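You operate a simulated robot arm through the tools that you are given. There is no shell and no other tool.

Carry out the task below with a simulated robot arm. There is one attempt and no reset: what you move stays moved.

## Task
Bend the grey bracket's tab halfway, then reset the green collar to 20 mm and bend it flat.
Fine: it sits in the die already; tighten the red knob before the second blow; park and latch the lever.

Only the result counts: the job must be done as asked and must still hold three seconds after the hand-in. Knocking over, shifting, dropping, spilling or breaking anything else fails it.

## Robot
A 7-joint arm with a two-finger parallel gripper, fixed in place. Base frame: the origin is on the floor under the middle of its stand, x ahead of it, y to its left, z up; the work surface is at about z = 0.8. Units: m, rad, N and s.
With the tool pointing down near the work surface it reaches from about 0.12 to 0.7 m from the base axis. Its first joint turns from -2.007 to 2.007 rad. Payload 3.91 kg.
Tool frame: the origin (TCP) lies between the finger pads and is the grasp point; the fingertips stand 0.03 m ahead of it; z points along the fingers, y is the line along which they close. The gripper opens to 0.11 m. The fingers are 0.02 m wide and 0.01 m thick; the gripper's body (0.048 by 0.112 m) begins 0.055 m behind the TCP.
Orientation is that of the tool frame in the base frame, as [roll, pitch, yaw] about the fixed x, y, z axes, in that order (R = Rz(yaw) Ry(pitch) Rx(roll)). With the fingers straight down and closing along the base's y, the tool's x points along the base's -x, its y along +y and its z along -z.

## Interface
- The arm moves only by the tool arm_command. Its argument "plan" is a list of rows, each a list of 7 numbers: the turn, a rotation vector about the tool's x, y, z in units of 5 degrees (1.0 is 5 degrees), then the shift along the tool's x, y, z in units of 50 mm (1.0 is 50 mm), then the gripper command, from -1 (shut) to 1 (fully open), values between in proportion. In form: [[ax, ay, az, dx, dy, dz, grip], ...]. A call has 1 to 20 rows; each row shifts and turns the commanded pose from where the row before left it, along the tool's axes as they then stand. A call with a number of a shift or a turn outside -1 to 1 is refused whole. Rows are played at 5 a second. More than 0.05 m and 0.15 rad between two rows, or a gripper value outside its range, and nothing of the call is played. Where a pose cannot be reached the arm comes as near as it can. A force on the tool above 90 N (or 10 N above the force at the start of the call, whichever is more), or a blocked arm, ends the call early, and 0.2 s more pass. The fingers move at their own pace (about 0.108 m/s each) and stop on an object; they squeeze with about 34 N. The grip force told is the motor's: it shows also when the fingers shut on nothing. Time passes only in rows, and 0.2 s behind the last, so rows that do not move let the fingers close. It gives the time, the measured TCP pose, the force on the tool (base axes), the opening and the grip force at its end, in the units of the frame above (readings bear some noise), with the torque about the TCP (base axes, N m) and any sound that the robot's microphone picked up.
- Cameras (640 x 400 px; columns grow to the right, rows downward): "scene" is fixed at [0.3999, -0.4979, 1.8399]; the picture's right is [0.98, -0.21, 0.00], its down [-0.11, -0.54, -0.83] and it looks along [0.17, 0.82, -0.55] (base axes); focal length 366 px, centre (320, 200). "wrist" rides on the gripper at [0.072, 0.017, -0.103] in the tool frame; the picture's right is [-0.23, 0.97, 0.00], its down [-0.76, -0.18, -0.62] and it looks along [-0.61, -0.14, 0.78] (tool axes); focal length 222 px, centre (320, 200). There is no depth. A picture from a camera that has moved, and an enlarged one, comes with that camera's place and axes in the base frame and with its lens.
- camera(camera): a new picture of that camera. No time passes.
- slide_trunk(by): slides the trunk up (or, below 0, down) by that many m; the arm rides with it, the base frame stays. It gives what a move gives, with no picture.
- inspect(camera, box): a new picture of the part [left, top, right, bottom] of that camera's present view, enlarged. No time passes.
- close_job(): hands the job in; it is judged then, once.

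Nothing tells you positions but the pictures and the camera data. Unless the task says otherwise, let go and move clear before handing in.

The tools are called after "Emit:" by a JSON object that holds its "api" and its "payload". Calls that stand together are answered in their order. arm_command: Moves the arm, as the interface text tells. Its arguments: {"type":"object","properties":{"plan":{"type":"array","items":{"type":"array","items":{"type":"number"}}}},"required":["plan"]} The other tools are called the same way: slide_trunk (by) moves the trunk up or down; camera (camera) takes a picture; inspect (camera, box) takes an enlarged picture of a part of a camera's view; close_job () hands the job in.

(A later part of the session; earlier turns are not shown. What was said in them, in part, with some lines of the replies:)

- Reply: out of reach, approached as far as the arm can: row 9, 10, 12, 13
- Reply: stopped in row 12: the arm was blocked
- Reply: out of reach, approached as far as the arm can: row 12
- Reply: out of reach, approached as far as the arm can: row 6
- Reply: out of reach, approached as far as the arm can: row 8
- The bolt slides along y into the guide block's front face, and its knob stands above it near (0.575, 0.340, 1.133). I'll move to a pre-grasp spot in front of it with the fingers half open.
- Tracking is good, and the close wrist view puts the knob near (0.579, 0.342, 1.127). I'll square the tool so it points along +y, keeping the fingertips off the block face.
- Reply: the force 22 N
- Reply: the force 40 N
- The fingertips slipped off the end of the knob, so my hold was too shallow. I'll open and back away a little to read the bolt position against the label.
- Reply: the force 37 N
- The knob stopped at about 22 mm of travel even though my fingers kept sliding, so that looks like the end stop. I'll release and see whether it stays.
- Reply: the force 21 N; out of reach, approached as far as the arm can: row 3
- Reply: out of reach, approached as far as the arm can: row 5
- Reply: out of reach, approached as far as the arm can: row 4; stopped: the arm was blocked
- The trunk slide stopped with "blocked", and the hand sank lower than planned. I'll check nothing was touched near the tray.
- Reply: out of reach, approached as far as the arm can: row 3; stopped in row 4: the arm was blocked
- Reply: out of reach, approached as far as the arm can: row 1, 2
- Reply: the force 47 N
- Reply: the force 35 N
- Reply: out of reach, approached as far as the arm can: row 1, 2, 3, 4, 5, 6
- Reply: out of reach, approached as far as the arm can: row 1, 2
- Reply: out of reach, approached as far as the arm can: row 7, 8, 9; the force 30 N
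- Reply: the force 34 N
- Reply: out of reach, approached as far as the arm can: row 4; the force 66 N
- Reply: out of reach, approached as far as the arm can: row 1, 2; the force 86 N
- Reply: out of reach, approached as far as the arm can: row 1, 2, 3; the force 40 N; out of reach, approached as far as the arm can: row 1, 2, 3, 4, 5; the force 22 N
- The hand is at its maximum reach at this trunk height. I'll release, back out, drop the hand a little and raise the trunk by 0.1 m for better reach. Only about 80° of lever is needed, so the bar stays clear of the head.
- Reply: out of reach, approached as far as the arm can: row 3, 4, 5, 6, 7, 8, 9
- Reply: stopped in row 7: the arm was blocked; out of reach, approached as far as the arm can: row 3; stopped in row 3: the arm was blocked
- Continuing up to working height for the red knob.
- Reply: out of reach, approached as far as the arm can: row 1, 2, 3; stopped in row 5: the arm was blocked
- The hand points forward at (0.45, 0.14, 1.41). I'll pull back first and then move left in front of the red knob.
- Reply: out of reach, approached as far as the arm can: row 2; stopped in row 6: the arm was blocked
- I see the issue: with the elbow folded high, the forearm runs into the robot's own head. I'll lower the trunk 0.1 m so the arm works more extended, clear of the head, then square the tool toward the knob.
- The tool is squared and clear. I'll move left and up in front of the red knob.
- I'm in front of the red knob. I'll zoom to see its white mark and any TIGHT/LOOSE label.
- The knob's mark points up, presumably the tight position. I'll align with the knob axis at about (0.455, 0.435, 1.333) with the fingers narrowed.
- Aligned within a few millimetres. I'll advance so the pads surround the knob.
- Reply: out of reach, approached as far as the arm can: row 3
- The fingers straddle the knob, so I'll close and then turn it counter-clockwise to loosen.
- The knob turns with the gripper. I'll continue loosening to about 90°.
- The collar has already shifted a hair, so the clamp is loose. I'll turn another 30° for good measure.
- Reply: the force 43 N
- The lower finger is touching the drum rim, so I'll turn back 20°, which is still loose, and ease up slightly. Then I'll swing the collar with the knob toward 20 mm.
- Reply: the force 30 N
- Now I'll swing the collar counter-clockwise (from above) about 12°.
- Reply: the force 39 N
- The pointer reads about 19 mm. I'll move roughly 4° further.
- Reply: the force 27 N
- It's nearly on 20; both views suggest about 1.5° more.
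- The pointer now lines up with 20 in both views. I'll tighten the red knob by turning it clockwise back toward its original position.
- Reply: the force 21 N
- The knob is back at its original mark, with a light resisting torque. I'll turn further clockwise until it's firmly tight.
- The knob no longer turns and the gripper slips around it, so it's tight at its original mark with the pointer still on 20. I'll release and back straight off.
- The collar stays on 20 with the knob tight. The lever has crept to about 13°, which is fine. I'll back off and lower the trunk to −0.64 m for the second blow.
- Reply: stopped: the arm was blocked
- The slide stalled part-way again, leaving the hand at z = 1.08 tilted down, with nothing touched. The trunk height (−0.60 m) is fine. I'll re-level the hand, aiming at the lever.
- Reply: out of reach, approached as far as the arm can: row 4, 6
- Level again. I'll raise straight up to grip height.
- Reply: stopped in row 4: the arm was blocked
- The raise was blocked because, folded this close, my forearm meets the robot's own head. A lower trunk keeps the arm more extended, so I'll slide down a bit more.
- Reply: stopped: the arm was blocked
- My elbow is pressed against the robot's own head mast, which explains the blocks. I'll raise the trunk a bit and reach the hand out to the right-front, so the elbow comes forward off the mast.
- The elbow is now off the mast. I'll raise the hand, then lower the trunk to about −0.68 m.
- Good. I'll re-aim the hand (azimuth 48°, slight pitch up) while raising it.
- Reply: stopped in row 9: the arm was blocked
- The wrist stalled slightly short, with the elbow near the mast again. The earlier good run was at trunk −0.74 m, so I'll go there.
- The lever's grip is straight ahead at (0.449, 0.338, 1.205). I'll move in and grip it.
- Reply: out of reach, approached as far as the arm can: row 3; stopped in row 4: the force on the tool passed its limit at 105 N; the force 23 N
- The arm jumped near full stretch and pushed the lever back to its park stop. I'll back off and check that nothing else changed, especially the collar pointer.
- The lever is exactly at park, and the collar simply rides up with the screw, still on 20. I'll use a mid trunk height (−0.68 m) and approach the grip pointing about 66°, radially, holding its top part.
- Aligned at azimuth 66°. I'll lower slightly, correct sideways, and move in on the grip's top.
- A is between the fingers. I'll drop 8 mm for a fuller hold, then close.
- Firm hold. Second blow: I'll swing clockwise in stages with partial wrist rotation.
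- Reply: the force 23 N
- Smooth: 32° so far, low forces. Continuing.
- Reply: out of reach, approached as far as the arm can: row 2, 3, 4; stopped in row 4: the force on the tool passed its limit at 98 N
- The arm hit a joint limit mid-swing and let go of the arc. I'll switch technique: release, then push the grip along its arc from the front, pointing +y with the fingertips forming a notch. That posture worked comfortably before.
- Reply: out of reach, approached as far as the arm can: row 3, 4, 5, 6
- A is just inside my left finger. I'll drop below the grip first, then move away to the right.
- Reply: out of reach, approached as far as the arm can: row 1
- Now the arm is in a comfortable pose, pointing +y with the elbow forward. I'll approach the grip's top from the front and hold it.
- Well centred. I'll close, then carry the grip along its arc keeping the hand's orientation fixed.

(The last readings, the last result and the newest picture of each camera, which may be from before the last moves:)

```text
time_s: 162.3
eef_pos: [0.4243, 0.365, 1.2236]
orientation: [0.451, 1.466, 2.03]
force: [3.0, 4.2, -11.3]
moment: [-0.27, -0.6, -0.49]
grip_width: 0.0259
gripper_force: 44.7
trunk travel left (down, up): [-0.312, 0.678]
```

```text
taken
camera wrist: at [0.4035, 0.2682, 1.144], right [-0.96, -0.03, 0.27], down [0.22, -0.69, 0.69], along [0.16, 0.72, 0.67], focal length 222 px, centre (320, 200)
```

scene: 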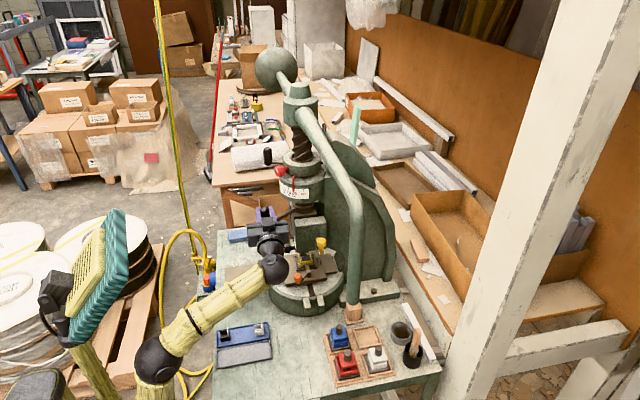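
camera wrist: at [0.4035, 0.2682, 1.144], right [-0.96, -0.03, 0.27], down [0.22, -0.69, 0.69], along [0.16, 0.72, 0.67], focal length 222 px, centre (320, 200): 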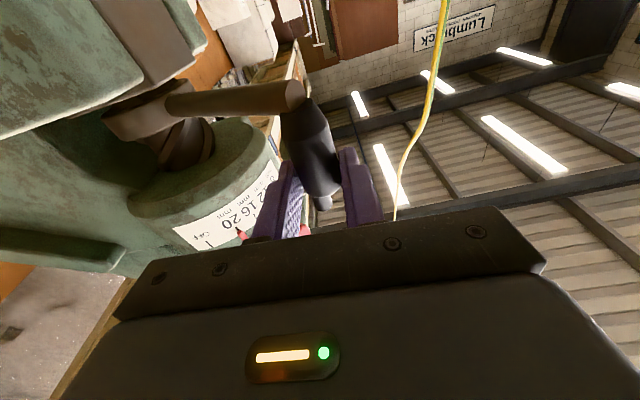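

Excellent, smooth and low force at about 32°. Continuing.

Emit:
{"api": "arm_command", "payload": {"plan": [[0, 0, 0, 0.046, 0.1435, 0.2133, -1], [0, 0, 0, 0.0472, 0.1241, 0.2249, -1], [0, 0, 0, 0.0481, 0.1037, 0.2349, -1], [0, 0, 0, 0.0489, 0.0825, 0.2429, -1], [0, 0, 0, 0.0495, 0.0607, 0.2492, -1]]}}

Emit:
{"api": "camera", "payload": {"camera": "scene"}}

Emit:
{"api": "camera", "payload": {"camera": "wrist"}}

```text
time_s: 163.5
eef_pos: [0.4014, 0.4272, 1.2187]
orientation: [0.454, 1.466, 2.026]
force: [34.0, 18.7, 3.3]
moment: [-0.81, -0.88, -0.53]
grip_width: 0.026
gripper_force: 44.6
trunk travel left (down, up): [-0.312, 0.678]
```

```text
taken
```

scene: 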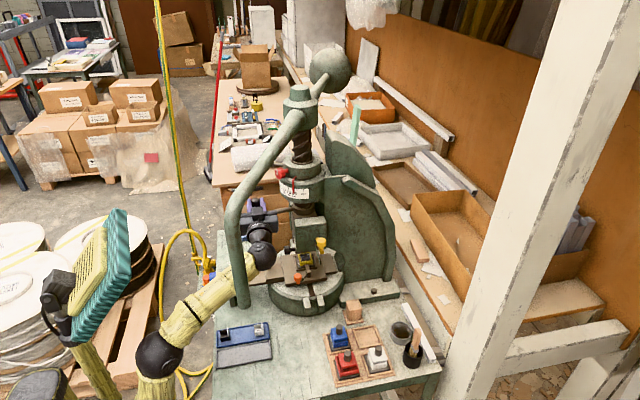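

```text
taken
camera wrist: at [0.3797, 0.3299, 1.1379], right [-0.96, -0.02, 0.27], down [0.21, -0.69, 0.69], along [0.17, 0.72, 0.67], focal length 222 px, centre (320, 200)
```

wrist: 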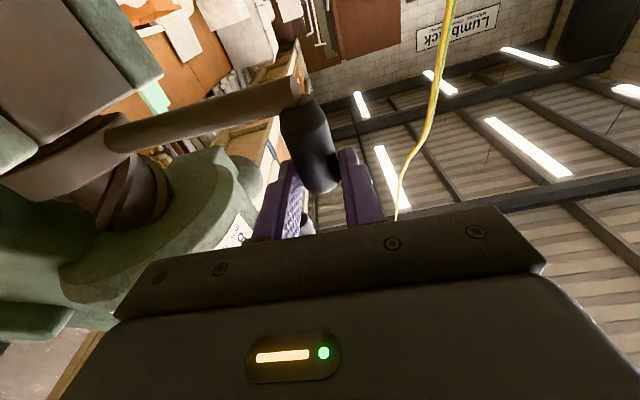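

At about 60°, past the earlier half-bend point. I'll continue toward the 20 mm stop.

Emit:
{"api": "arm_command", "payload": {"plan": [[0, 0, 0, 0.0499, 0.0384, 0.2535, -1], [0, 0, 0, 0.0502, 0.0159, 0.2558, -1], [0, 0, 0, 0.0502, -0.0068, 0.2562, -1]]}}

Emit:
{"api": "camera", "payload": {"camera": "scene"}}

Emit:
{"api": "inspect", "payload": {"camera": "scene", "box": [260, 130, 340, 200]}}

```text
time_s: 164.3
eef_pos: [0.4009, 0.4604, 1.2176]
orientation: [0.442, 1.464, 2.008]
force: [33.2, -3.9, -5.9]
moment: [-0.26, -0.69, -0.31]
grip_width: 0.0257
gripper_force: 45.2
trunk travel left (down, up): [-0.312, 0.678]
```

```text
taken
```

scene: 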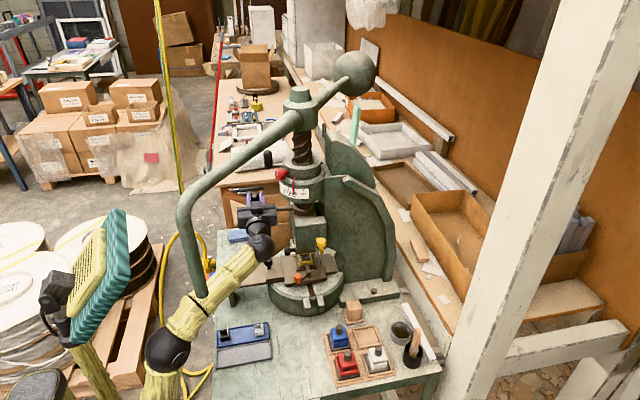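

```text
5.71 times, centred on (300, 165) of scene
camera zoom: at [0.3999, -0.4979, 1.8399], right [0.98, -0.21, 0.0], down [-0.11, -0.54, -0.83], along [0.17, 0.82, -0.55], focal length 2094 px, centre (434, 400)
```

zoom: 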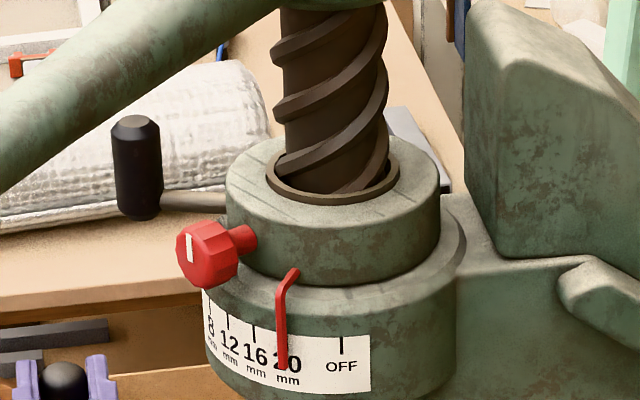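

The collar is nearly down on the drum. I'll push on to the stop.

Emit:
{"api": "arm_command", "payload": {"plan": [[0, 0, 0, 0.05, -0.0294, 0.2546, -1], [0, 0, 0, 0.0497, -0.0518, 0.2511, -1]]}}

Emit:
{"api": "camera", "payload": {"camera": "scene"}}

Emit:
{"api": "inspect", "payload": {"camera": "scene", "box": [260, 130, 340, 200]}}

```text
time_s: 164.9
eef_pos: [0.4019, 0.477, 1.2198]
orientation: [0.381, 1.457, 1.946]
force: [21.2, -36.6, -3.5]
moment: [-0.35, -0.55, -0.24]
grip_width: 0.0256
gripper_force: 44.9
trunk travel left (down, up): [-0.312, 0.678]
```

```text
taken
```

scene: 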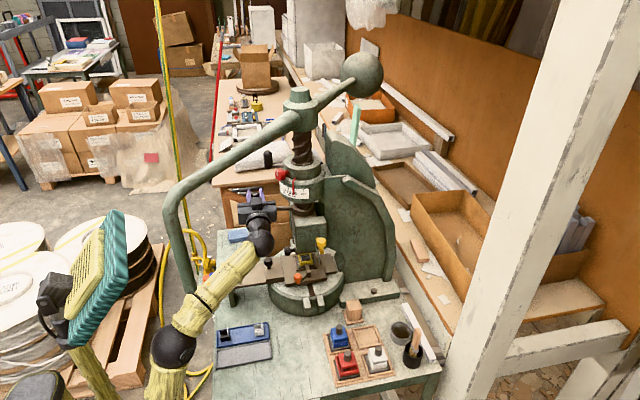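

```text
5.71 times, centred on (300, 165) of scene
camera zoom: at [0.3999, -0.4979, 1.8399], right [0.98, -0.21, 0.0], down [-0.11, -0.54, -0.83], along [0.17, 0.82, -0.55], focal length 2094 px, centre (434, 400)
```

zoom: 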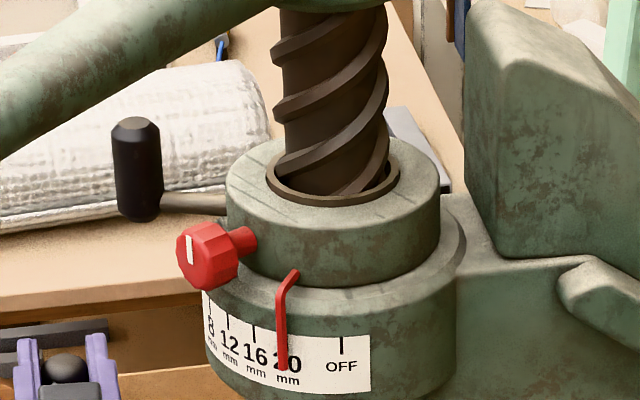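

Resistance is building near 77°. I'll press firmly to make sure it reaches the stop.

Emit:
{"api": "arm_command", "payload": {"plan": [[0, 0, 0, 0.03, -0.03, 0.2, -1], [0, 0, 0, 0.0, -0.03, 0.2, -1], [0, 0, 0, 0, 0, 0.05, -1], [0, 0, 0, 0, 0, 0, -1]]}}

Emit:
{"api": "inspect", "payload": {"camera": "scene", "box": [260, 130, 340, 200]}}

Emit:
{"api": "camera", "payload": {"camera": "wrist"}}

```text
time_s: 165.9
eef_pos: [0.4027, 0.5023, 1.2213]
orientation: [0.369, 1.458, 1.94]
force: [21.4, -23.5, 23.9]
moment: [-0.59, -0.74, 0.39]
grip_width: 0.0254
gripper_force: 45.0
trunk travel left (down, up): [-0.312, 0.678]
```

```text
5.71 times, centred on (300, 165) of scene
camera zoom: at [0.3999, -0.4979, 1.8399], right [0.98, -0.21, 0.0], down [-0.11, -0.54, -0.83], along [0.17, 0.82, -0.55], focal length 2094 px, centre (434, 400)
```

zoom: 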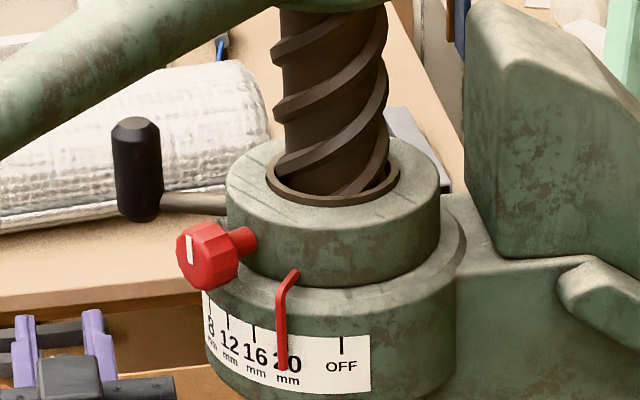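

```text
taken
camera wrist: at [0.3816, 0.4059, 1.1393], right [-0.96, -0.03, 0.27], down [0.21, -0.7, 0.68], along [0.17, 0.71, 0.68], focal length 222 px, centre (320, 200)
```

wrist: 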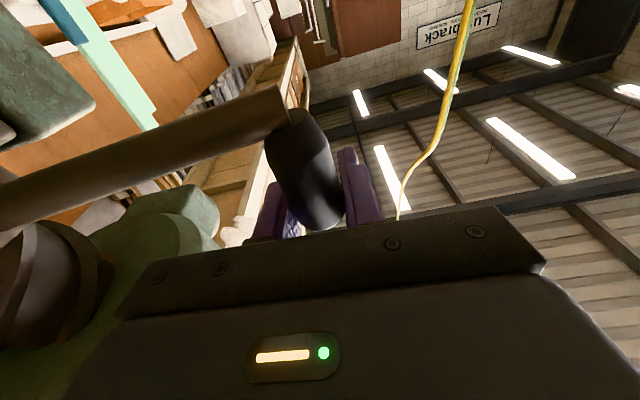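

The pads slid along the grip at about 40 N. I'll move on until the palm bears on the grip and press firmly, to be sure it's at the stop.

Emit:
{"api": "arm_command", "payload": {"plan": [[0, 0, 0, 0.0, -0.02, 0.2, -1], [0, 0, 0, 0.0, -0.02, 0.2, -1], [0, 0, 0, 0.0, -0.02, 0.2, -1], [0, 0, 0, 0, 0, 0.1, -1], [0, 0, 0, 0, 0, 0, -1]]}}

Emit:
{"api": "camera", "payload": {"camera": "scene"}}

Emit:
{"api": "camera", "payload": {"camera": "wrist"}}

```text
time_s: 166.7
eef_pos: [0.4016, 0.5241, 1.2199]
orientation: [0.354, 1.474, 1.931]
force: [-23.8, -72.2, -29.8]
moment: [-1.31, -0.4, -0.97]
grip_width: 0.0257
gripper_force: 45.5
trunk travel left (down, up): [-0.312, 0.678]
stopped in row 4: the force on the tool passed its limit at 108 N (the readings are from after the stop); the commanded pose is now the measured one
```

```text
taken
```

scene: 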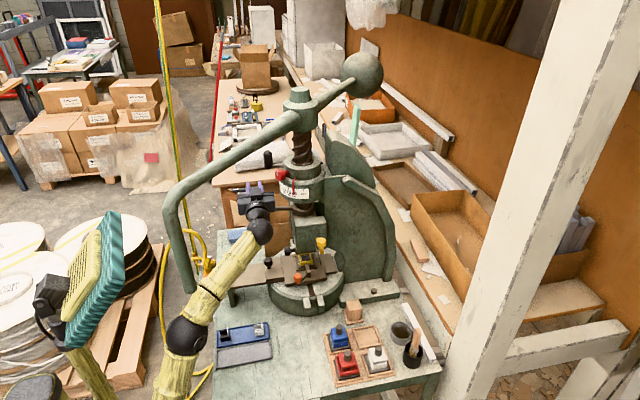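

```text
taken
camera wrist: at [0.3824, 0.428, 1.1393], right [-0.97, -0.03, 0.26], down [0.21, -0.69, 0.7], along [0.16, 0.72, 0.67], focal length 222 px, centre (320, 200)
```

wrist: 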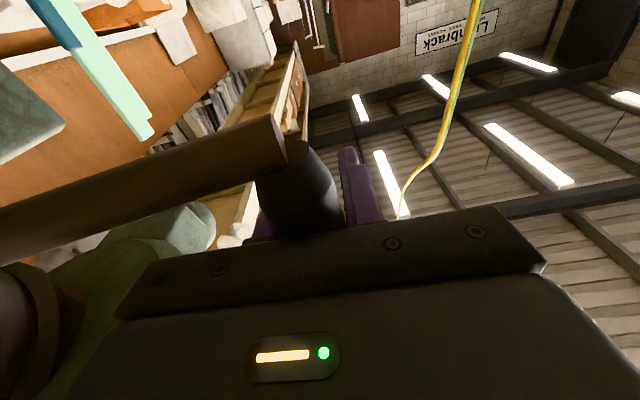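

The lever is hard against the 20 mm stop: no further movement even above 100 N. Now I'll slide back on the grip, re-grip near the fingertips, and return the lever to park.

Emit:
{"api": "arm_command", "payload": {"plan": [[0, 0, 0, 0, 0, 0, -0.2], [0, 0, 0, 0, 0, -0.2, -0.2], [0, 0, 0, 0, 0, -0.3, -0.2], [0, 0, 0, 0, 0, -0.3, -0.2], [0, 0, 0, 0, 0, 0, -1], [0, 0, 0, 0, 0, 0, -1], [0, 0, 0, 0, 0, 0, -1]]}}

Emit:
{"api": "inspect", "payload": {"camera": "wrist", "box": [200, 0, 460, 240]}}

Emit:
{"api": "camera", "payload": {"camera": "scene"}}

```text
time_s: 168.3
eef_pos: [0.4007, 0.4986, 1.2121]
orientation: [0.436, 1.475, 2.014]
force: [-3.0, 4.5, -1.2]
moment: [0.87, -1.07, 0.14]
grip_width: 0.026
gripper_force: 44.7
trunk travel left (down, up): [-0.312, 0.678]
```

```text
1.67 times, centred on (330, 120) of wrist
camera zoom: at [0.382, 0.4012, 1.1313], right [-0.96, -0.03, 0.27], down [0.21, -0.68, 0.7], along [0.16, 0.73, 0.67], focal length 370 px, centre (303, 333)
```

zoom: 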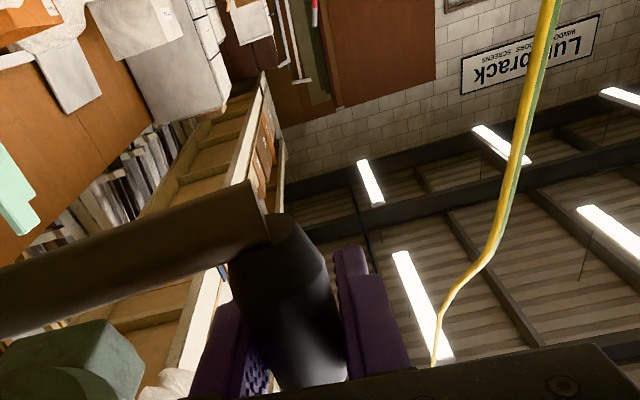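

```text
taken
```

scene: 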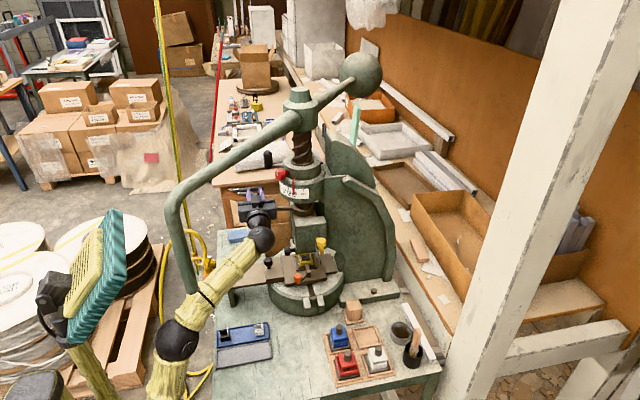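

Good hold. Reversing the arc to bring the lever back up.

Emit:
{"api": "arm_command", "payload": {"plan": [[0, 0, 0, -0.0499, 0.0429, -0.2528, -1], [0, 0, 0, -0.0501, 0.0204, -0.2555, -1], [0, 0, 0, -0.0502, -0.0023, -0.2563, -1], [0, 0, 0, -0.0501, -0.0249, -0.2551, -1], [0, 0, 0, -0.0498, -0.0474, -0.252, -1], [0, 0, 0, -0.0493, -0.0695, -0.2469, -1], [0, 0, 0, -0.0486, -0.0911, -0.2399, -1], [0, 0, 0, -0.0478, -0.1119, -0.2311, -1]]}}

Emit:
{"api": "camera", "payload": {"camera": "scene"}}

Emit:
{"api": "camera", "payload": {"camera": "wrist"}}

```text
time_s: 170.1
eef_pos: [0.4226, 0.3906, 1.2208]
orientation: [0.45, 1.473, 2.019]
force: [6.6, -10.7, -2.9]
moment: [-0.47, -0.91, 0.29]
grip_width: 0.0259
gripper_force: 45.6
trunk travel left (down, up): [-0.312, 0.678]
```

```text
taken
```

scene: 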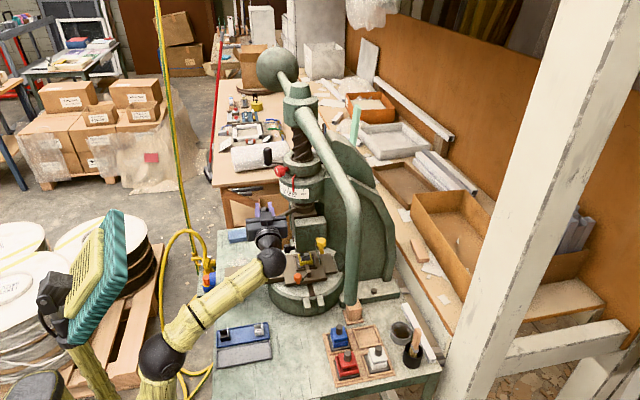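

```text
taken
camera wrist: at [0.4015, 0.2941, 1.1424], right [-0.96, -0.02, 0.27], down [0.21, -0.69, 0.7], along [0.17, 0.73, 0.67], focal length 222 px, centre (320, 200)
```

wrist: 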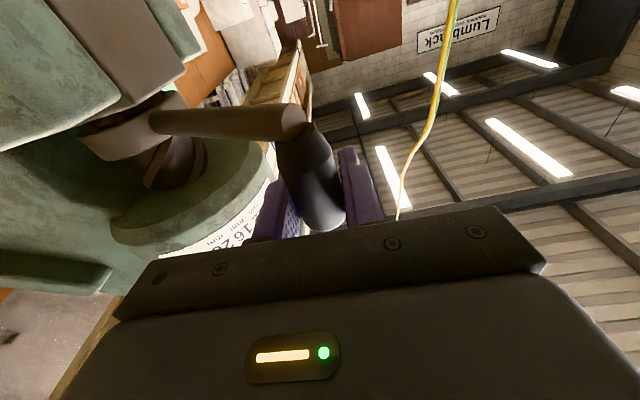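

Continuing back toward park.

Emit:
{"api": "arm_command", "payload": {"plan": [[0, 0, 0, -0.0467, -0.132, -0.2205, -1], [0, 0, 0, -0.0456, -0.151, -0.2082, -1], [0, 0, 0, -0.0442, -0.1688, -0.1943, -1], [0, 0, 0, -0.0427, -0.1855, -0.1789, -1], [0, 0, 0, -0.0411, -0.2006, -0.1622, -1], [0, 0, 0, -0.0394, -0.2143, -0.1441, -1]]}}

Emit:
{"api": "camera", "payload": {"camera": "scene"}}

Emit:
{"api": "camera", "payload": {"camera": "wrist"}}

```text
time_s: 171.5
eef_pos: [0.4745, 0.336, 1.2285]
orientation: [0.413, 1.467, 1.978]
force: [15.6, 1.5, 27.7]
moment: [0.0, -1.08, 0.63]
grip_width: 0.0259
gripper_force: 45.2
trunk travel left (down, up): [-0.312, 0.678]
```

```text
taken
```

scene: 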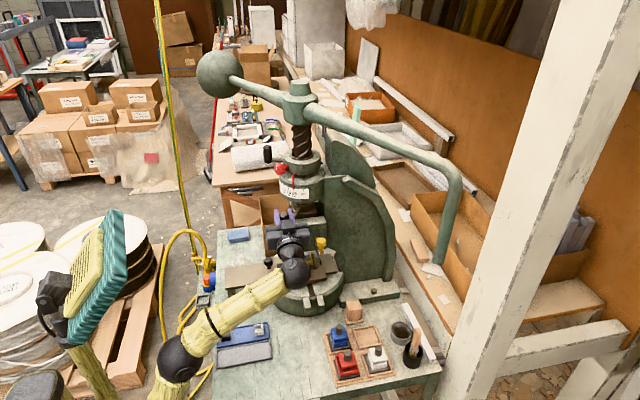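

```text
taken
camera wrist: at [0.453, 0.2398, 1.1481], right [-0.96, -0.02, 0.27], down [0.2, -0.69, 0.69], along [0.17, 0.72, 0.67], focal length 222 px, centre (320, 200)
```

wrist: 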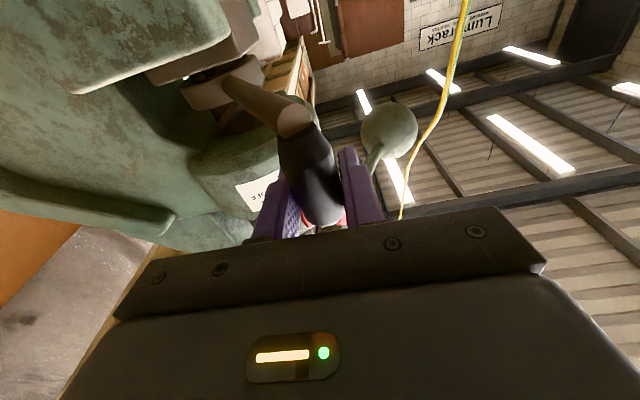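

Emit:
{"api": "arm_command", "payload": {"plan": [[0, 0, 0, -0.0375, -0.2263, -0.125, -1], [0, 0, 0, -0.02, -0.14, -0.065, -1], [0, 0, 0, 0, -0.1, -0.04, -1], [0, 0, 0, 0, 0, 0, -1]]}}

Emit:
{"api": "camera", "payload": {"camera": "scene"}}

Emit:
{"api": "inspect", "payload": {"camera": "scene", "box": [260, 130, 340, 200]}}

```text
time_s: 172.5
eef_pos: [0.4857, 0.3292, 1.2289]
orientation: [0.405, 1.479, 1.995]
force: [-42.1, -4.6, -19.4]
moment: [1.1, -1.01, -0.11]
grip_width: 0.0256
gripper_force: 44.8
trunk travel left (down, up): [-0.312, 0.678]
```

```text
taken
```

scene: 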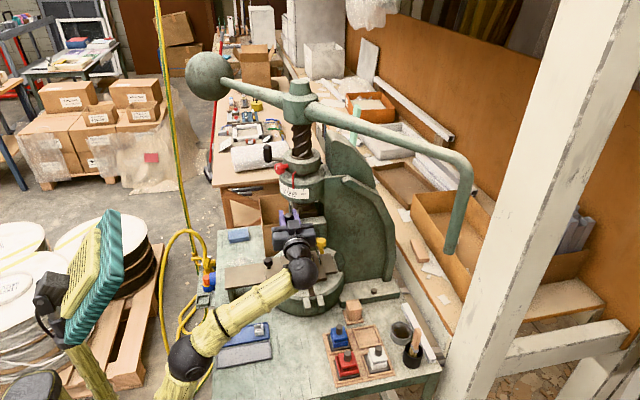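

```text
5.71 times, centred on (300, 165) of scene
camera zoom: at [0.3999, -0.4979, 1.8399], right [0.98, -0.21, 0.0], down [-0.11, -0.54, -0.83], along [0.17, 0.82, -0.55], focal length 2094 px, centre (434, 400)
```

zoom: 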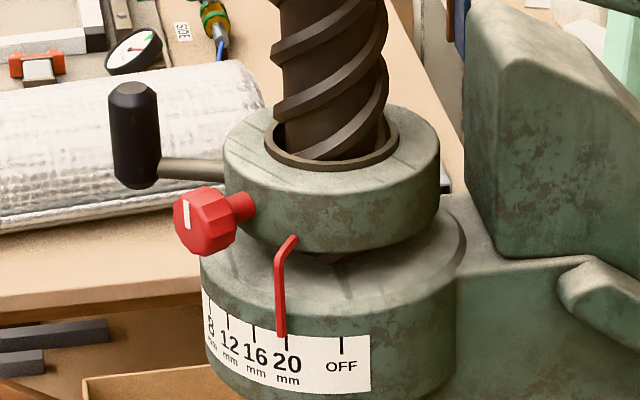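

The lever is against its park stop in its original position. I'll relieve the push, open, and back straight out.

Emit:
{"api": "arm_command", "payload": {"plan": [[0, 0, 0, 0, 0.2, 0.02, -1], [0, 0, 0, 0, 0.18, 0.02, -1], [0, 0, 0, 0, 0, 0, -0.2], [0, 0, 0, 0, 0, 0, 0.1], [0, 0, 0, 0, 0, -0.4, 0.1], [0, 0, 0, 0, 0, -0.5, 0.1], [0, 0, 0, 0, 0, -0.5, 0.1], [0, 0, 0, 0, 0, -0.5, 0.1]]}}

Emit:
{"api": "camera", "payload": {"camera": "scene"}}

Emit:
{"api": "camera", "payload": {"camera": "wrist"}}

```text
time_s: 174.3
eef_pos: [0.477, 0.2392, 1.2183]
orientation: [0.451, 1.475, 2.03]
force: [-0.2, 0.7, 0.3]
moment: [0.01, -0.01, 0.01]
grip_width: 0.0604
gripper_force: 0.2
trunk travel left (down, up): [-0.312, 0.678]
```

```text
taken
```

scene: 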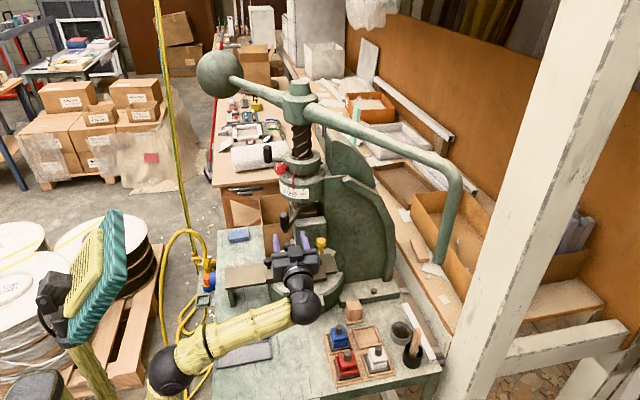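

```text
taken
camera wrist: at [0.457, 0.1413, 1.1399], right [-0.96, -0.03, 0.27], down [0.21, -0.69, 0.7], along [0.16, 0.73, 0.67], focal length 222 px, centre (320, 200)
```

wrist: 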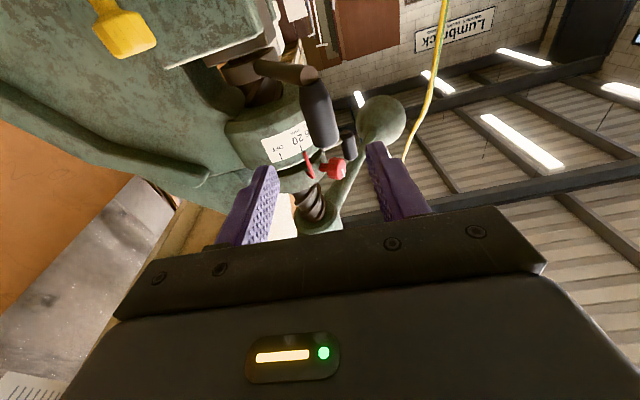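

The lever drifted about 5° off park as I eased off. I'll nudge the grip back to the stop with one open finger, without gripping.

Emit:
{"api": "arm_command", "payload": {"plan": [[0, 0, 0, 0, 0, 0.4, 0.1], [0, 0, 0, 0, 0, 0.4, 0.1], [0, 0, 0, 0, 0, 0.4, 0.1], [0, 0, 0, 0, 0, 0.4, 0.1], [0, 0, 0, 0, -0.12, 0, 0.1], [0, 0, 0, 0, -0.12, 0, 0.1], [0, 0, 0, 0, -0.12, 0, 0.1], [0, 0, 0, 0, -0.12, 0, 0.1], [0, 0, 0, 0, -0.06, 0, 0.1], [0, 0, 0, 0, 0, 0, 0.1]]}}

Emit:
{"api": "camera", "payload": {"camera": "scene"}}

Emit:
{"api": "inspect", "payload": {"camera": "wrist", "box": [200, 0, 460, 240]}}

```text
time_s: 176.5
eef_pos: [0.5046, 0.3152, 1.2257]
orientation: [0.455, 1.473, 2.032]
force: [-3.4, -0.4, 1.4]
moment: [0.0, -0.03, 0.08]
grip_width: 0.0623
gripper_force: 1.6
trunk travel left (down, up): [-0.312, 0.678]
```

```text
taken
```

scene: 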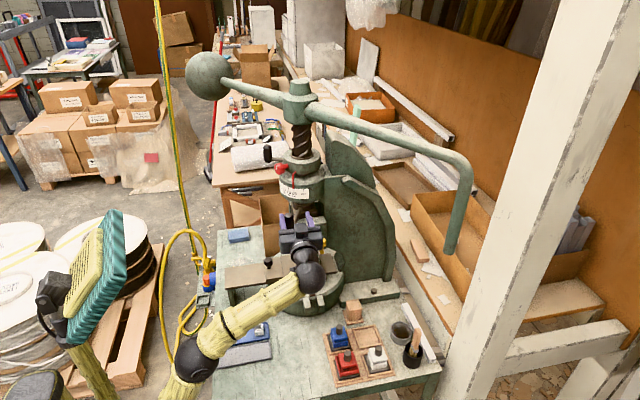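

```text
1.67 times, centred on (330, 120) of wrist
camera zoom: at [0.4842, 0.2191, 1.1467], right [-0.96, -0.03, 0.27], down [0.21, -0.69, 0.7], along [0.16, 0.73, 0.67], focal length 370 px, centre (303, 333)
```

zoom: 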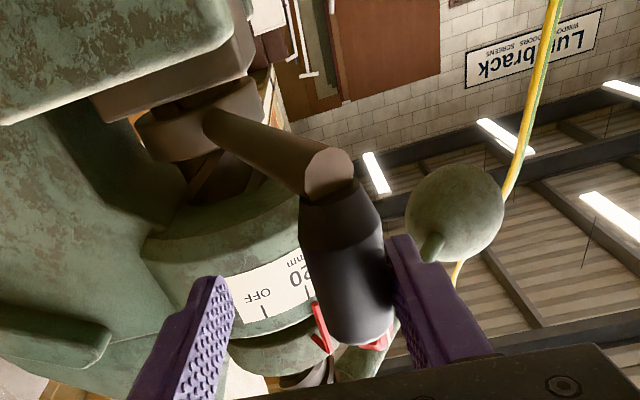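

The lever is at its park stop with a light touch. I'll slip the hand straight out and check it stays.

Emit:
{"api": "arm_command", "payload": {"plan": [[0, 0, 0, 0, 0, -0.4, 0.1], [0, 0, 0, 0, 0, -0.5, 0.1], [0, 0, 0, 0, 0, -0.5, 0.1], [0, 0, 0, 0, 0, -0.5, 0.1], [0, 0, 0, 0.3, -0.3, 0, 0.1], [0, 0, 0, 0.3, -0.3, 0, 0.1]]}}

Emit:
{"api": "camera", "payload": {"camera": "scene"}}

Emit:
{"api": "camera", "payload": {"camera": "wrist"}}

```text
time_s: 177.9
eef_pos: [0.5338, 0.2216, 1.1891]
orientation: [0.452, 1.474, 2.031]
force: [1.0, 0.5, -0.9]
moment: [0.02, -0.03, -0.02]
grip_width: 0.0605
gripper_force: 0.0
trunk travel left (down, up): [-0.312, 0.678]
```

```text
taken
```

scene: 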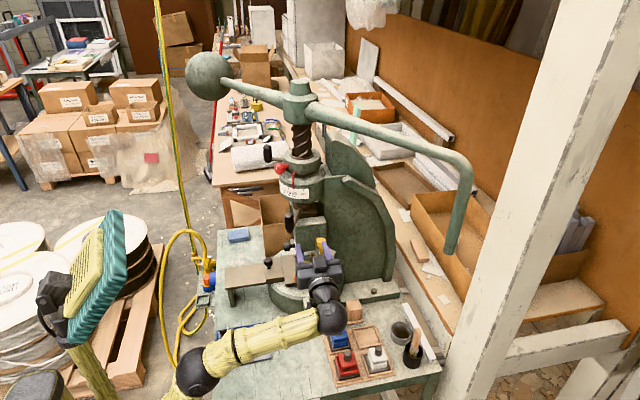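

```text
taken
camera wrist: at [0.5131, 0.125, 1.1093], right [-0.96, -0.03, 0.27], down [0.21, -0.69, 0.7], along [0.16, 0.73, 0.67], focal length 222 px, centre (320, 200)
```

wrist: 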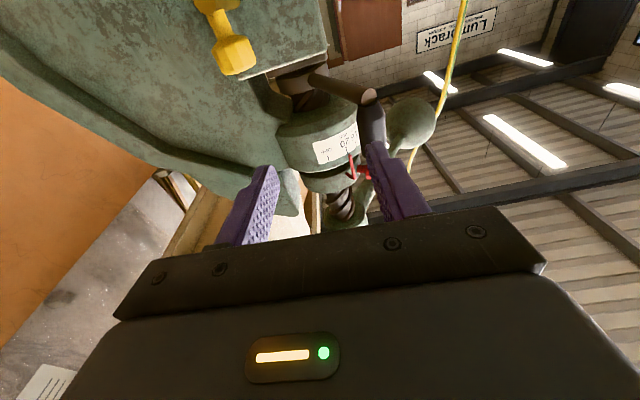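

The lever is parked. Now the latch: I'll bring closed fingertips in front of the yellow knob and push it back to LOCK.

Emit:
{"api": "arm_command", "payload": {"plan": [[0, 0, 0, 0.43, -0.3, 0, -1], [0, 0, 0, 0.43, -0.3, 0, -1], [0, 0, 0, 0.43, -0.3, 0.05, -1], [0, 0, 0, 0, 0, 0, -1]]}}

Emit:
{"api": "camera", "payload": {"camera": "wrist"}}

Emit:
{"api": "inspect", "payload": {"camera": "scene", "box": [260, 200, 380, 290]}}

```text
time_s: 178.9
eef_pos: [0.5768, 0.2305, 1.1197]
orientation: [0.45, 1.474, 2.026]
force: [0.0, 0.9, -0.1]
moment: [-0.01, -0.01, 0.02]
grip_width: 0.0
gripper_force: 34.0
trunk travel left (down, up): [-0.312, 0.678]
```

```text
taken
camera wrist: at [0.5574, 0.1327, 1.0407], right [-0.96, -0.03, 0.27], down [0.21, -0.69, 0.7], along [0.16, 0.73, 0.67], focal length 222 px, centre (320, 200)
```

wrist: 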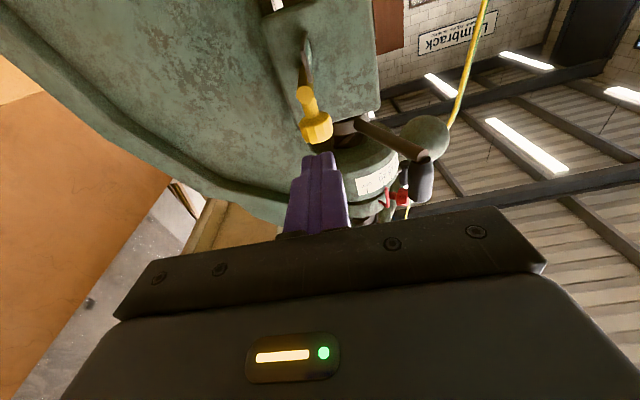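

```text
4.44 times, centred on (320, 245) of scene
camera zoom: at [0.3999, -0.4979, 1.8399], right [0.98, -0.21, 0.0], down [-0.11, -0.54, -0.83], along [0.17, 0.82, -0.55], focal length 1629 px, centre (320, 0)
```

zoom: 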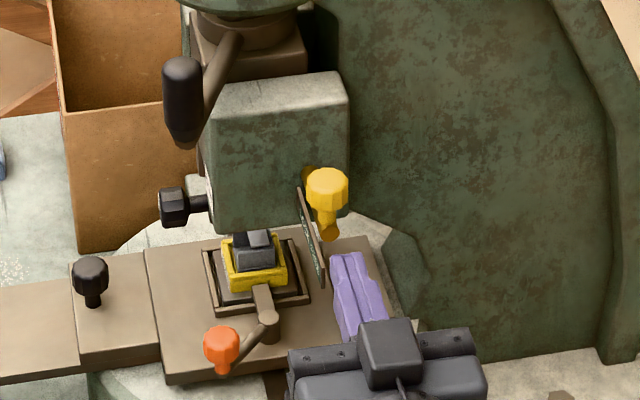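

Fingertips are lined up with the knob. I'll push it in.

Emit:
{"api": "arm_command", "payload": {"plan": [[0, 0, 0, 0, -0.03, 0.45, -1], [0, 0, 0, 0, -0.02, 0.4, -1], [0, 0, 0, 0, 0, 0.12, -1], [0, 0, 0, 0, 0, 0.12, -1], [0, 0, 0, 0, 0, 0.12, -1], [0, 0, 0, 0, 0, 0.12, -1], [0, 0, 0, 0, 0, 0, -1]]}}

Emit:
{"api": "camera", "payload": {"camera": "wrist"}}

Emit:
{"api": "inspect", "payload": {"camera": "scene", "box": [280, 215, 360, 275]}}

```text
time_s: 180.5
eef_pos: [0.5792, 0.298, 1.1268]
orientation: [0.452, 1.473, 2.031]
force: [0.4, -0.7, -0.1]
moment: [0.0, -0.01, 0.0]
grip_width: 0.0
gripper_force: 34.3
trunk travel left (down, up): [-0.312, 0.678]
```

```text
taken
camera wrist: at [0.5587, 0.2008, 1.0469], right [-0.96, -0.03, 0.27], down [0.21, -0.69, 0.7], along [0.16, 0.73, 0.67], focal length 222 px, centre (320, 200)
```

wrist: 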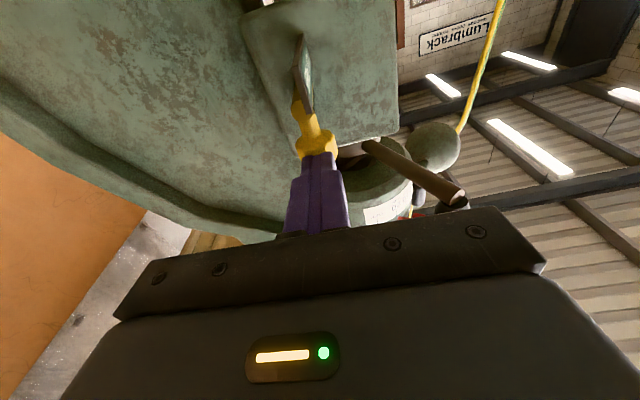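

```text
6.67 times, centred on (320, 245) of scene
camera zoom: at [0.3999, -0.4979, 1.8399], right [0.98, -0.21, 0.0], down [-0.11, -0.54, -0.83], along [0.17, 0.82, -0.55], focal length 2443 px, centre (320, -100)
```

zoom: 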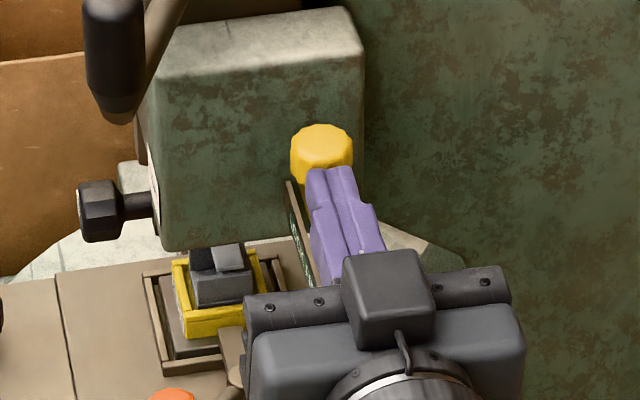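

The knob is back at its original LOCK position. I'll press slightly more to confirm it's seated.

Emit:
{"api": "arm_command", "payload": {"plan": [[0, 0, 0, 0, 0, 0.1, -1], [0, 0, 0, 0, 0, 0.1, -1], [0, 0, 0, 0, 0, 0.1, -1], [0, 0, 0, 0, 0, 0, -1]]}}

Emit:
{"api": "inspect", "payload": {"camera": "scene", "box": [280, 215, 360, 275]}}

```text
time_s: 181.5
eef_pos: [0.5827, 0.3008, 1.1301]
orientation: [0.416, 1.47, 1.976]
force: [7.0, -60.4, -1.7]
moment: [-0.45, -0.7, -0.08]
grip_width: 0.0001
gripper_force: 34.2
trunk travel left (down, up): [-0.312, 0.678]
```

```text
6.67 times, centred on (320, 245) of scene
camera zoom: at [0.3999, -0.4979, 1.8399], right [0.98, -0.21, 0.0], down [-0.11, -0.54, -0.83], along [0.17, 0.82, -0.55], focal length 2443 px, centre (320, -100)
```

zoom: 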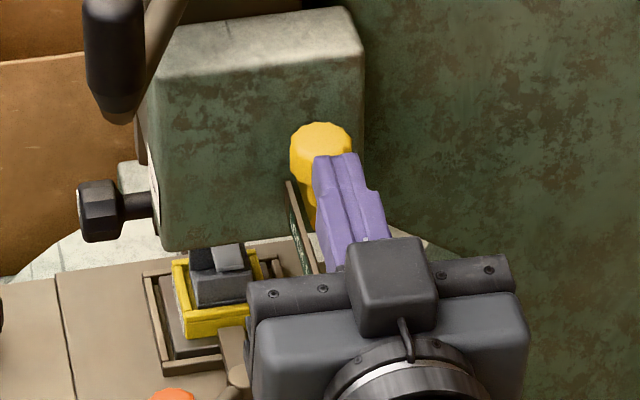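

The bolt is hard against its LOCK stop. I'll back away and inspect everything: bracket, collar, lever and latch.

Emit:
{"api": "arm_command", "payload": {"plan": [[0, 0, 0, 0, 0, -0.4, -1], [0, 0, 0, 0, 0, -0.5, -1], [0, 0, 0, 0, 0, -0.5, -1], [0, 0, 0, 0.2, 0.2, -0.3, 0], [0, 0, 0, 0.4, 0.4, 0, 0], [0, 0, 0, 0.4, 0.4, 0, 0]]}}

Emit:
{"api": "camera", "payload": {"camera": "scene"}}

Emit:
{"api": "camera", "payload": {"camera": "wrist"}}

Emit:
{"api": "inspect", "payload": {"camera": "scene", "box": [285, 225, 345, 275]}}

```text
time_s: 182.9
eef_pos: [0.526, 0.2331, 1.0726]
orientation: [0.449, 1.473, 2.027]
force: [1.0, 1.2, 0.0]
moment: [0.03, 0.02, 0.01]
grip_width: 0.0551
gripper_force: 0.0
trunk travel left (down, up): [-0.312, 0.678]
```

```text
taken
```

scene: 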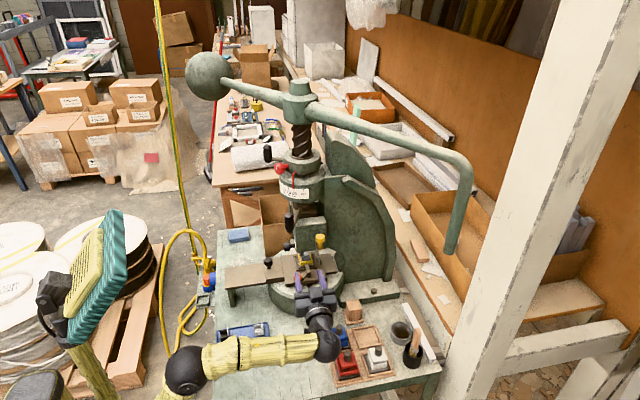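

```text
taken
camera wrist: at [0.5055, 0.1369, 0.9922], right [-0.96, -0.03, 0.27], down [0.21, -0.69, 0.7], along [0.16, 0.73, 0.67], focal length 222 px, centre (320, 200)
```

wrist: 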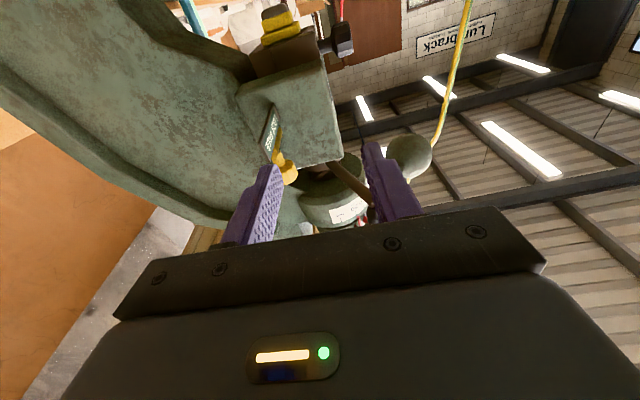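

```text
8.00 times, centred on (315, 250) of scene
camera zoom: at [0.3999, -0.4979, 1.8399], right [0.98, -0.21, 0.0], down [-0.11, -0.54, -0.83], along [0.17, 0.82, -0.55], focal length 2932 px, centre (360, -200)
```

zoom: 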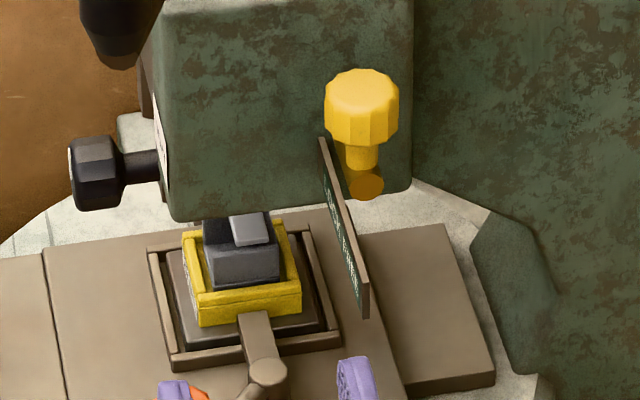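

The latch knob sits at LOCK and the tab looks folded down. I'll pitch the hand for a closer camera look at the bracket.

Emit:
{"api": "arm_command", "payload": {"plan": [[0, 1, 0, 0, 0, -0.5, 0], [0, 1, 0, 0, 0, -0.5, 0], [0, 1, 0, -0.2, 0, -0.2, 0], [0, 1, 0, -0.2, 0, 0, 0], [0, 1, 0, -0.2, 0, 0, 0], [0, 1, 0, -0.2, 0, 0, 0], [0, 1, 0, 0, 0, 0, 0]]}}

Emit:
{"api": "camera", "payload": {"camera": "wrist"}}

Emit:
{"api": "camera", "payload": {"camera": "scene"}}

```text
time_s: 184.5
eef_pos: [0.5284, 0.1813, 1.1106]
orientation: [3.058, 1.046, -1.634]
force: [-0.8, -0.2, 0.2]
moment: [-0.01, 0.01, 0.01]
grip_width: 0.0552
gripper_force: 0.1
trunk travel left (down, up): [-0.312, 0.678]
```

```text
taken
camera wrist: at [0.5119, 0.055, 1.1008], right [-0.97, 0.1, 0.24], down [0.22, -0.16, 0.96], along [0.14, 0.98, 0.13], focal length 222 px, centre (320, 200)
```

wrist: 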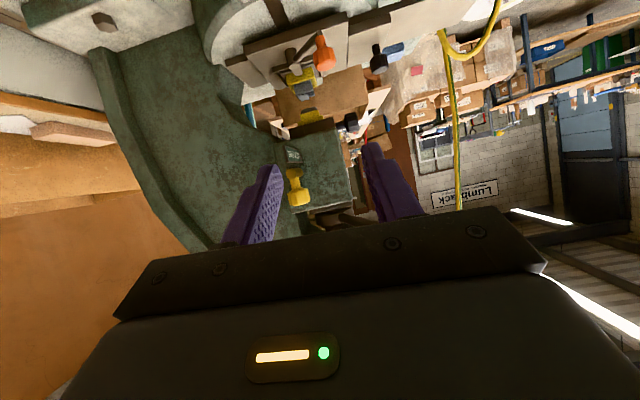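

```text
taken
```

scene: 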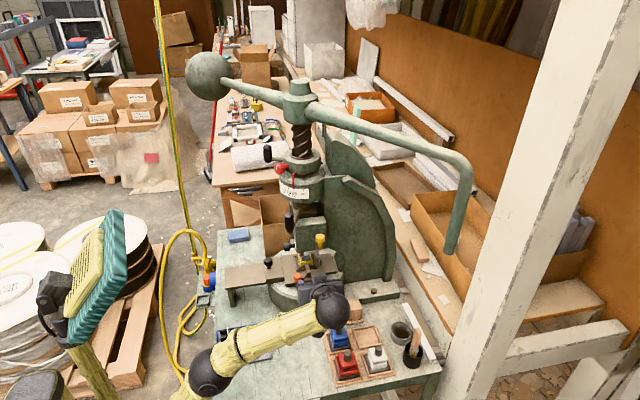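

Emit:
{"api": "inspect", "payload": {"camera": "wrist", "box": [270, 50, 350, 130]}}

Emit:
{"api": "inspect", "payload": {"camera": "wrist", "box": [260, 100, 360, 220]}}

Emit:
{"api": "inspect", "payload": {"camera": "scene", "box": [260, 130, 340, 200]}}

```text
5.00 times, centred on (310, 90) of wrist
camera zoom: at [0.5119, 0.055, 1.1008], right [-0.97, 0.1, 0.24], down [0.22, -0.16, 0.96], along [0.14, 0.98, 0.13], focal length 1111 px, centre (370, 750)
```

zoom: 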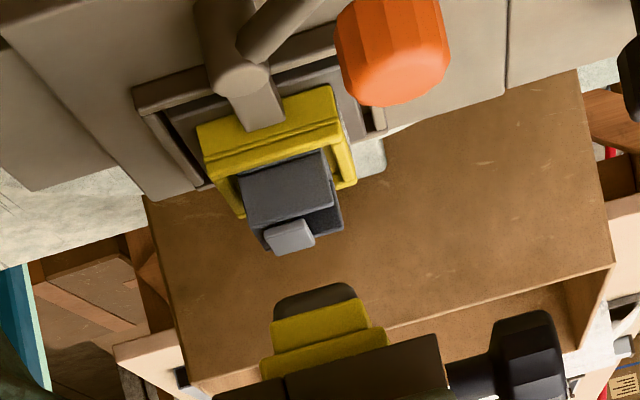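

```text
3.33 times, centred on (310, 160) of wrist
camera zoom: at [0.5119, 0.055, 1.1008], right [-0.97, 0.1, 0.24], down [0.22, -0.16, 0.96], along [0.14, 0.98, 0.13], focal length 740 px, centre (353, 333)
```

zoom: 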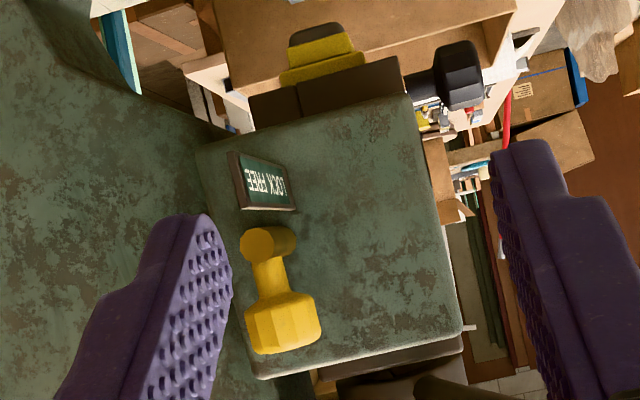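

```text
5.71 times, centred on (300, 165) of scene
camera zoom: at [0.3999, -0.4979, 1.8399], right [0.98, -0.21, 0.0], down [-0.11, -0.54, -0.83], along [0.17, 0.82, -0.55], focal length 2094 px, centre (434, 400)
```

zoom: 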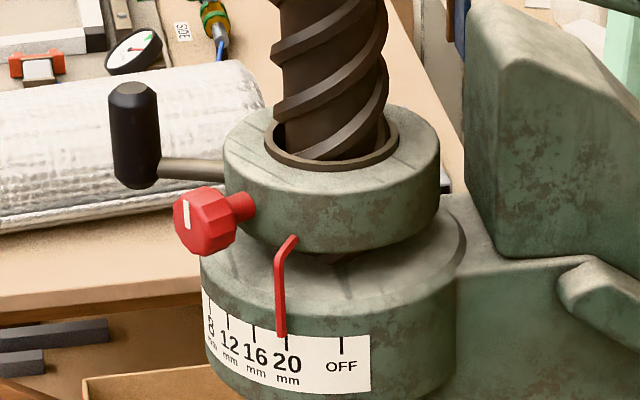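

The tab lies flat on the bracket, the collar reads 20 with the knob tight, the lever is at park, and the yellow bolt is at LOCK. I'll raise the arm clear and compare the rest of the bench with the start.

Emit:
{"api": "slide_trunk", "payload": {"by": 0.2}}

Emit:
{"api": "camera", "payload": {"camera": "scene"}}

Emit:
{"api": "inspect", "payload": {"camera": "scene", "box": [200, 220, 460, 400]}}

```text
time_s: 186.7
eef_pos: [0.5282, 0.1802, 1.3099]
orientation: [3.059, 1.045, -1.635]
force: [-0.6, 0.5, 0.6]
moment: [-0.01, 0.0, 0.0]
grip_width: 0.055
gripper_force: 0.1
trunk travel left (down, up): [-0.512, 0.478]
```

```text
taken
```

scene: 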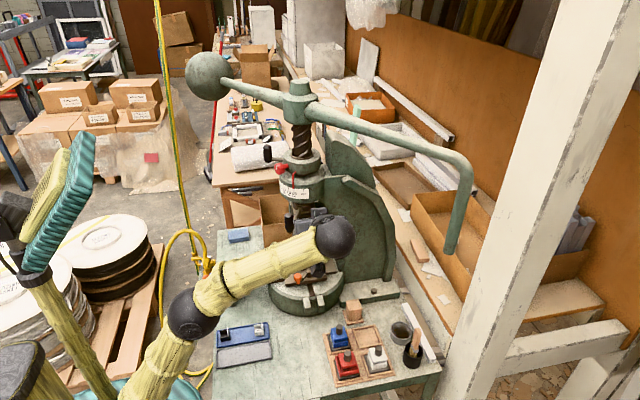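

```text
2.22 times, centred on (330, 310) of scene
camera zoom: at [0.3999, -0.4979, 1.8399], right [0.98, -0.21, 0.0], down [-0.11, -0.54, -0.83], along [0.17, 0.82, -0.55], focal length 814 px, centre (298, -44)
```

zoom: 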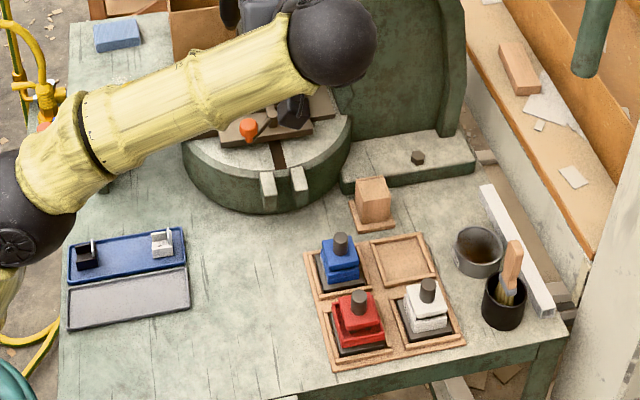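

Everything else on the bench is as it was. I'll back the hand a little further from the press and take a last look before handing in.

Emit:
{"api": "arm_command", "payload": {"plan": [[0, 0, 0, 0, 0, -0.4, 0], [0, 0, 0, 0, 0, -0.4, 0], [0, 0, 0, 0, 0, -0.4, 0], [0, 0, 0, 0, 0, 0, 0], [0, 0, 0, 0, 0, 0, 0], [0, 0, 0, 0, 0, 0, 0], [0, 0, 0, 0, 0, 0, 0], [0, 0, 0, 0, 0, 0, 0]]}}

Emit:
{"api": "camera", "payload": {"camera": "scene"}}

Emit:
{"api": "camera", "payload": {"camera": "wrist"}}

```text
time_s: 188.5
eef_pos: [0.5315, 0.1298, 1.3382]
orientation: [3.058, 1.045, -1.635]
force: [0.1, -0.7, 0.0]
moment: [0.01, 0.02, 0.01]
grip_width: 0.055
gripper_force: 0.1
trunk travel left (down, up): [-0.512, 0.478]
```

```text
taken
```

scene: 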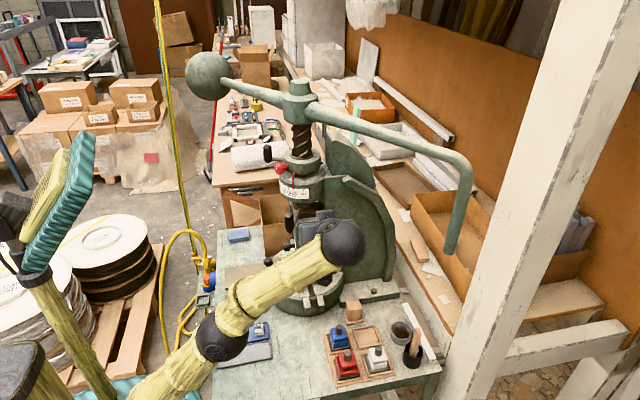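

```text
taken
camera wrist: at [0.5138, 0.0032, 1.3291], right [-0.97, 0.1, 0.24], down [0.22, -0.16, 0.96], along [0.14, 0.98, 0.13], focal length 222 px, centre (320, 200)
```

wrist: 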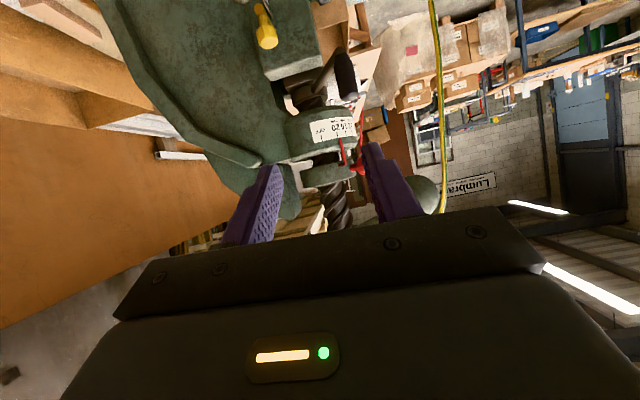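

The lever is resting at park with the yellow bolt at LOCK, the collar reads 20 with the red knob tight, and the tab is flat. The hand is open and clear of the press, so I'm handing in the job.

Emit:
{"api": "close_job", "payload": {}}

```text
The job is handed in.
```

The tab was bent halfway at the 16 mm setting, then bent flat with the collar at 20 mm. The job is handed in; no verdict has come back yet.

- **First blow:** I slid the yellow bolt from LOCK to FREE, then swung the lever until it would not move under about 85 N. The tab was leaning over afterwards. I judged halfway from the stop and the camera pictures and did not measure it.
- **Collar:** I loosened the red knob and turned the collar to 20 mm. I then tightened the knob until the gripper slipped on it, back at its starting mark.
- **Second blow:** I swung the lever again until it held firm above 100 N. The tab lies flat in the last close pictures.
- **Park and latch:** The lever is back at its starting position. The yellow bolt is pressed hard against its LOCK stop, but I did not pull on the lever to test the latch.

There were a few rough moments. While I was positioning the arm, one finger shoved the lever back against its park stop at about 105 N. The force limit also stopped me once mid-swing at 98 N. Several moves were blocked, most likely because my elbow or forearm pressed against the robot's own head mast. In the last full view of the bench, the trays, spare dies and pots were all where they started.
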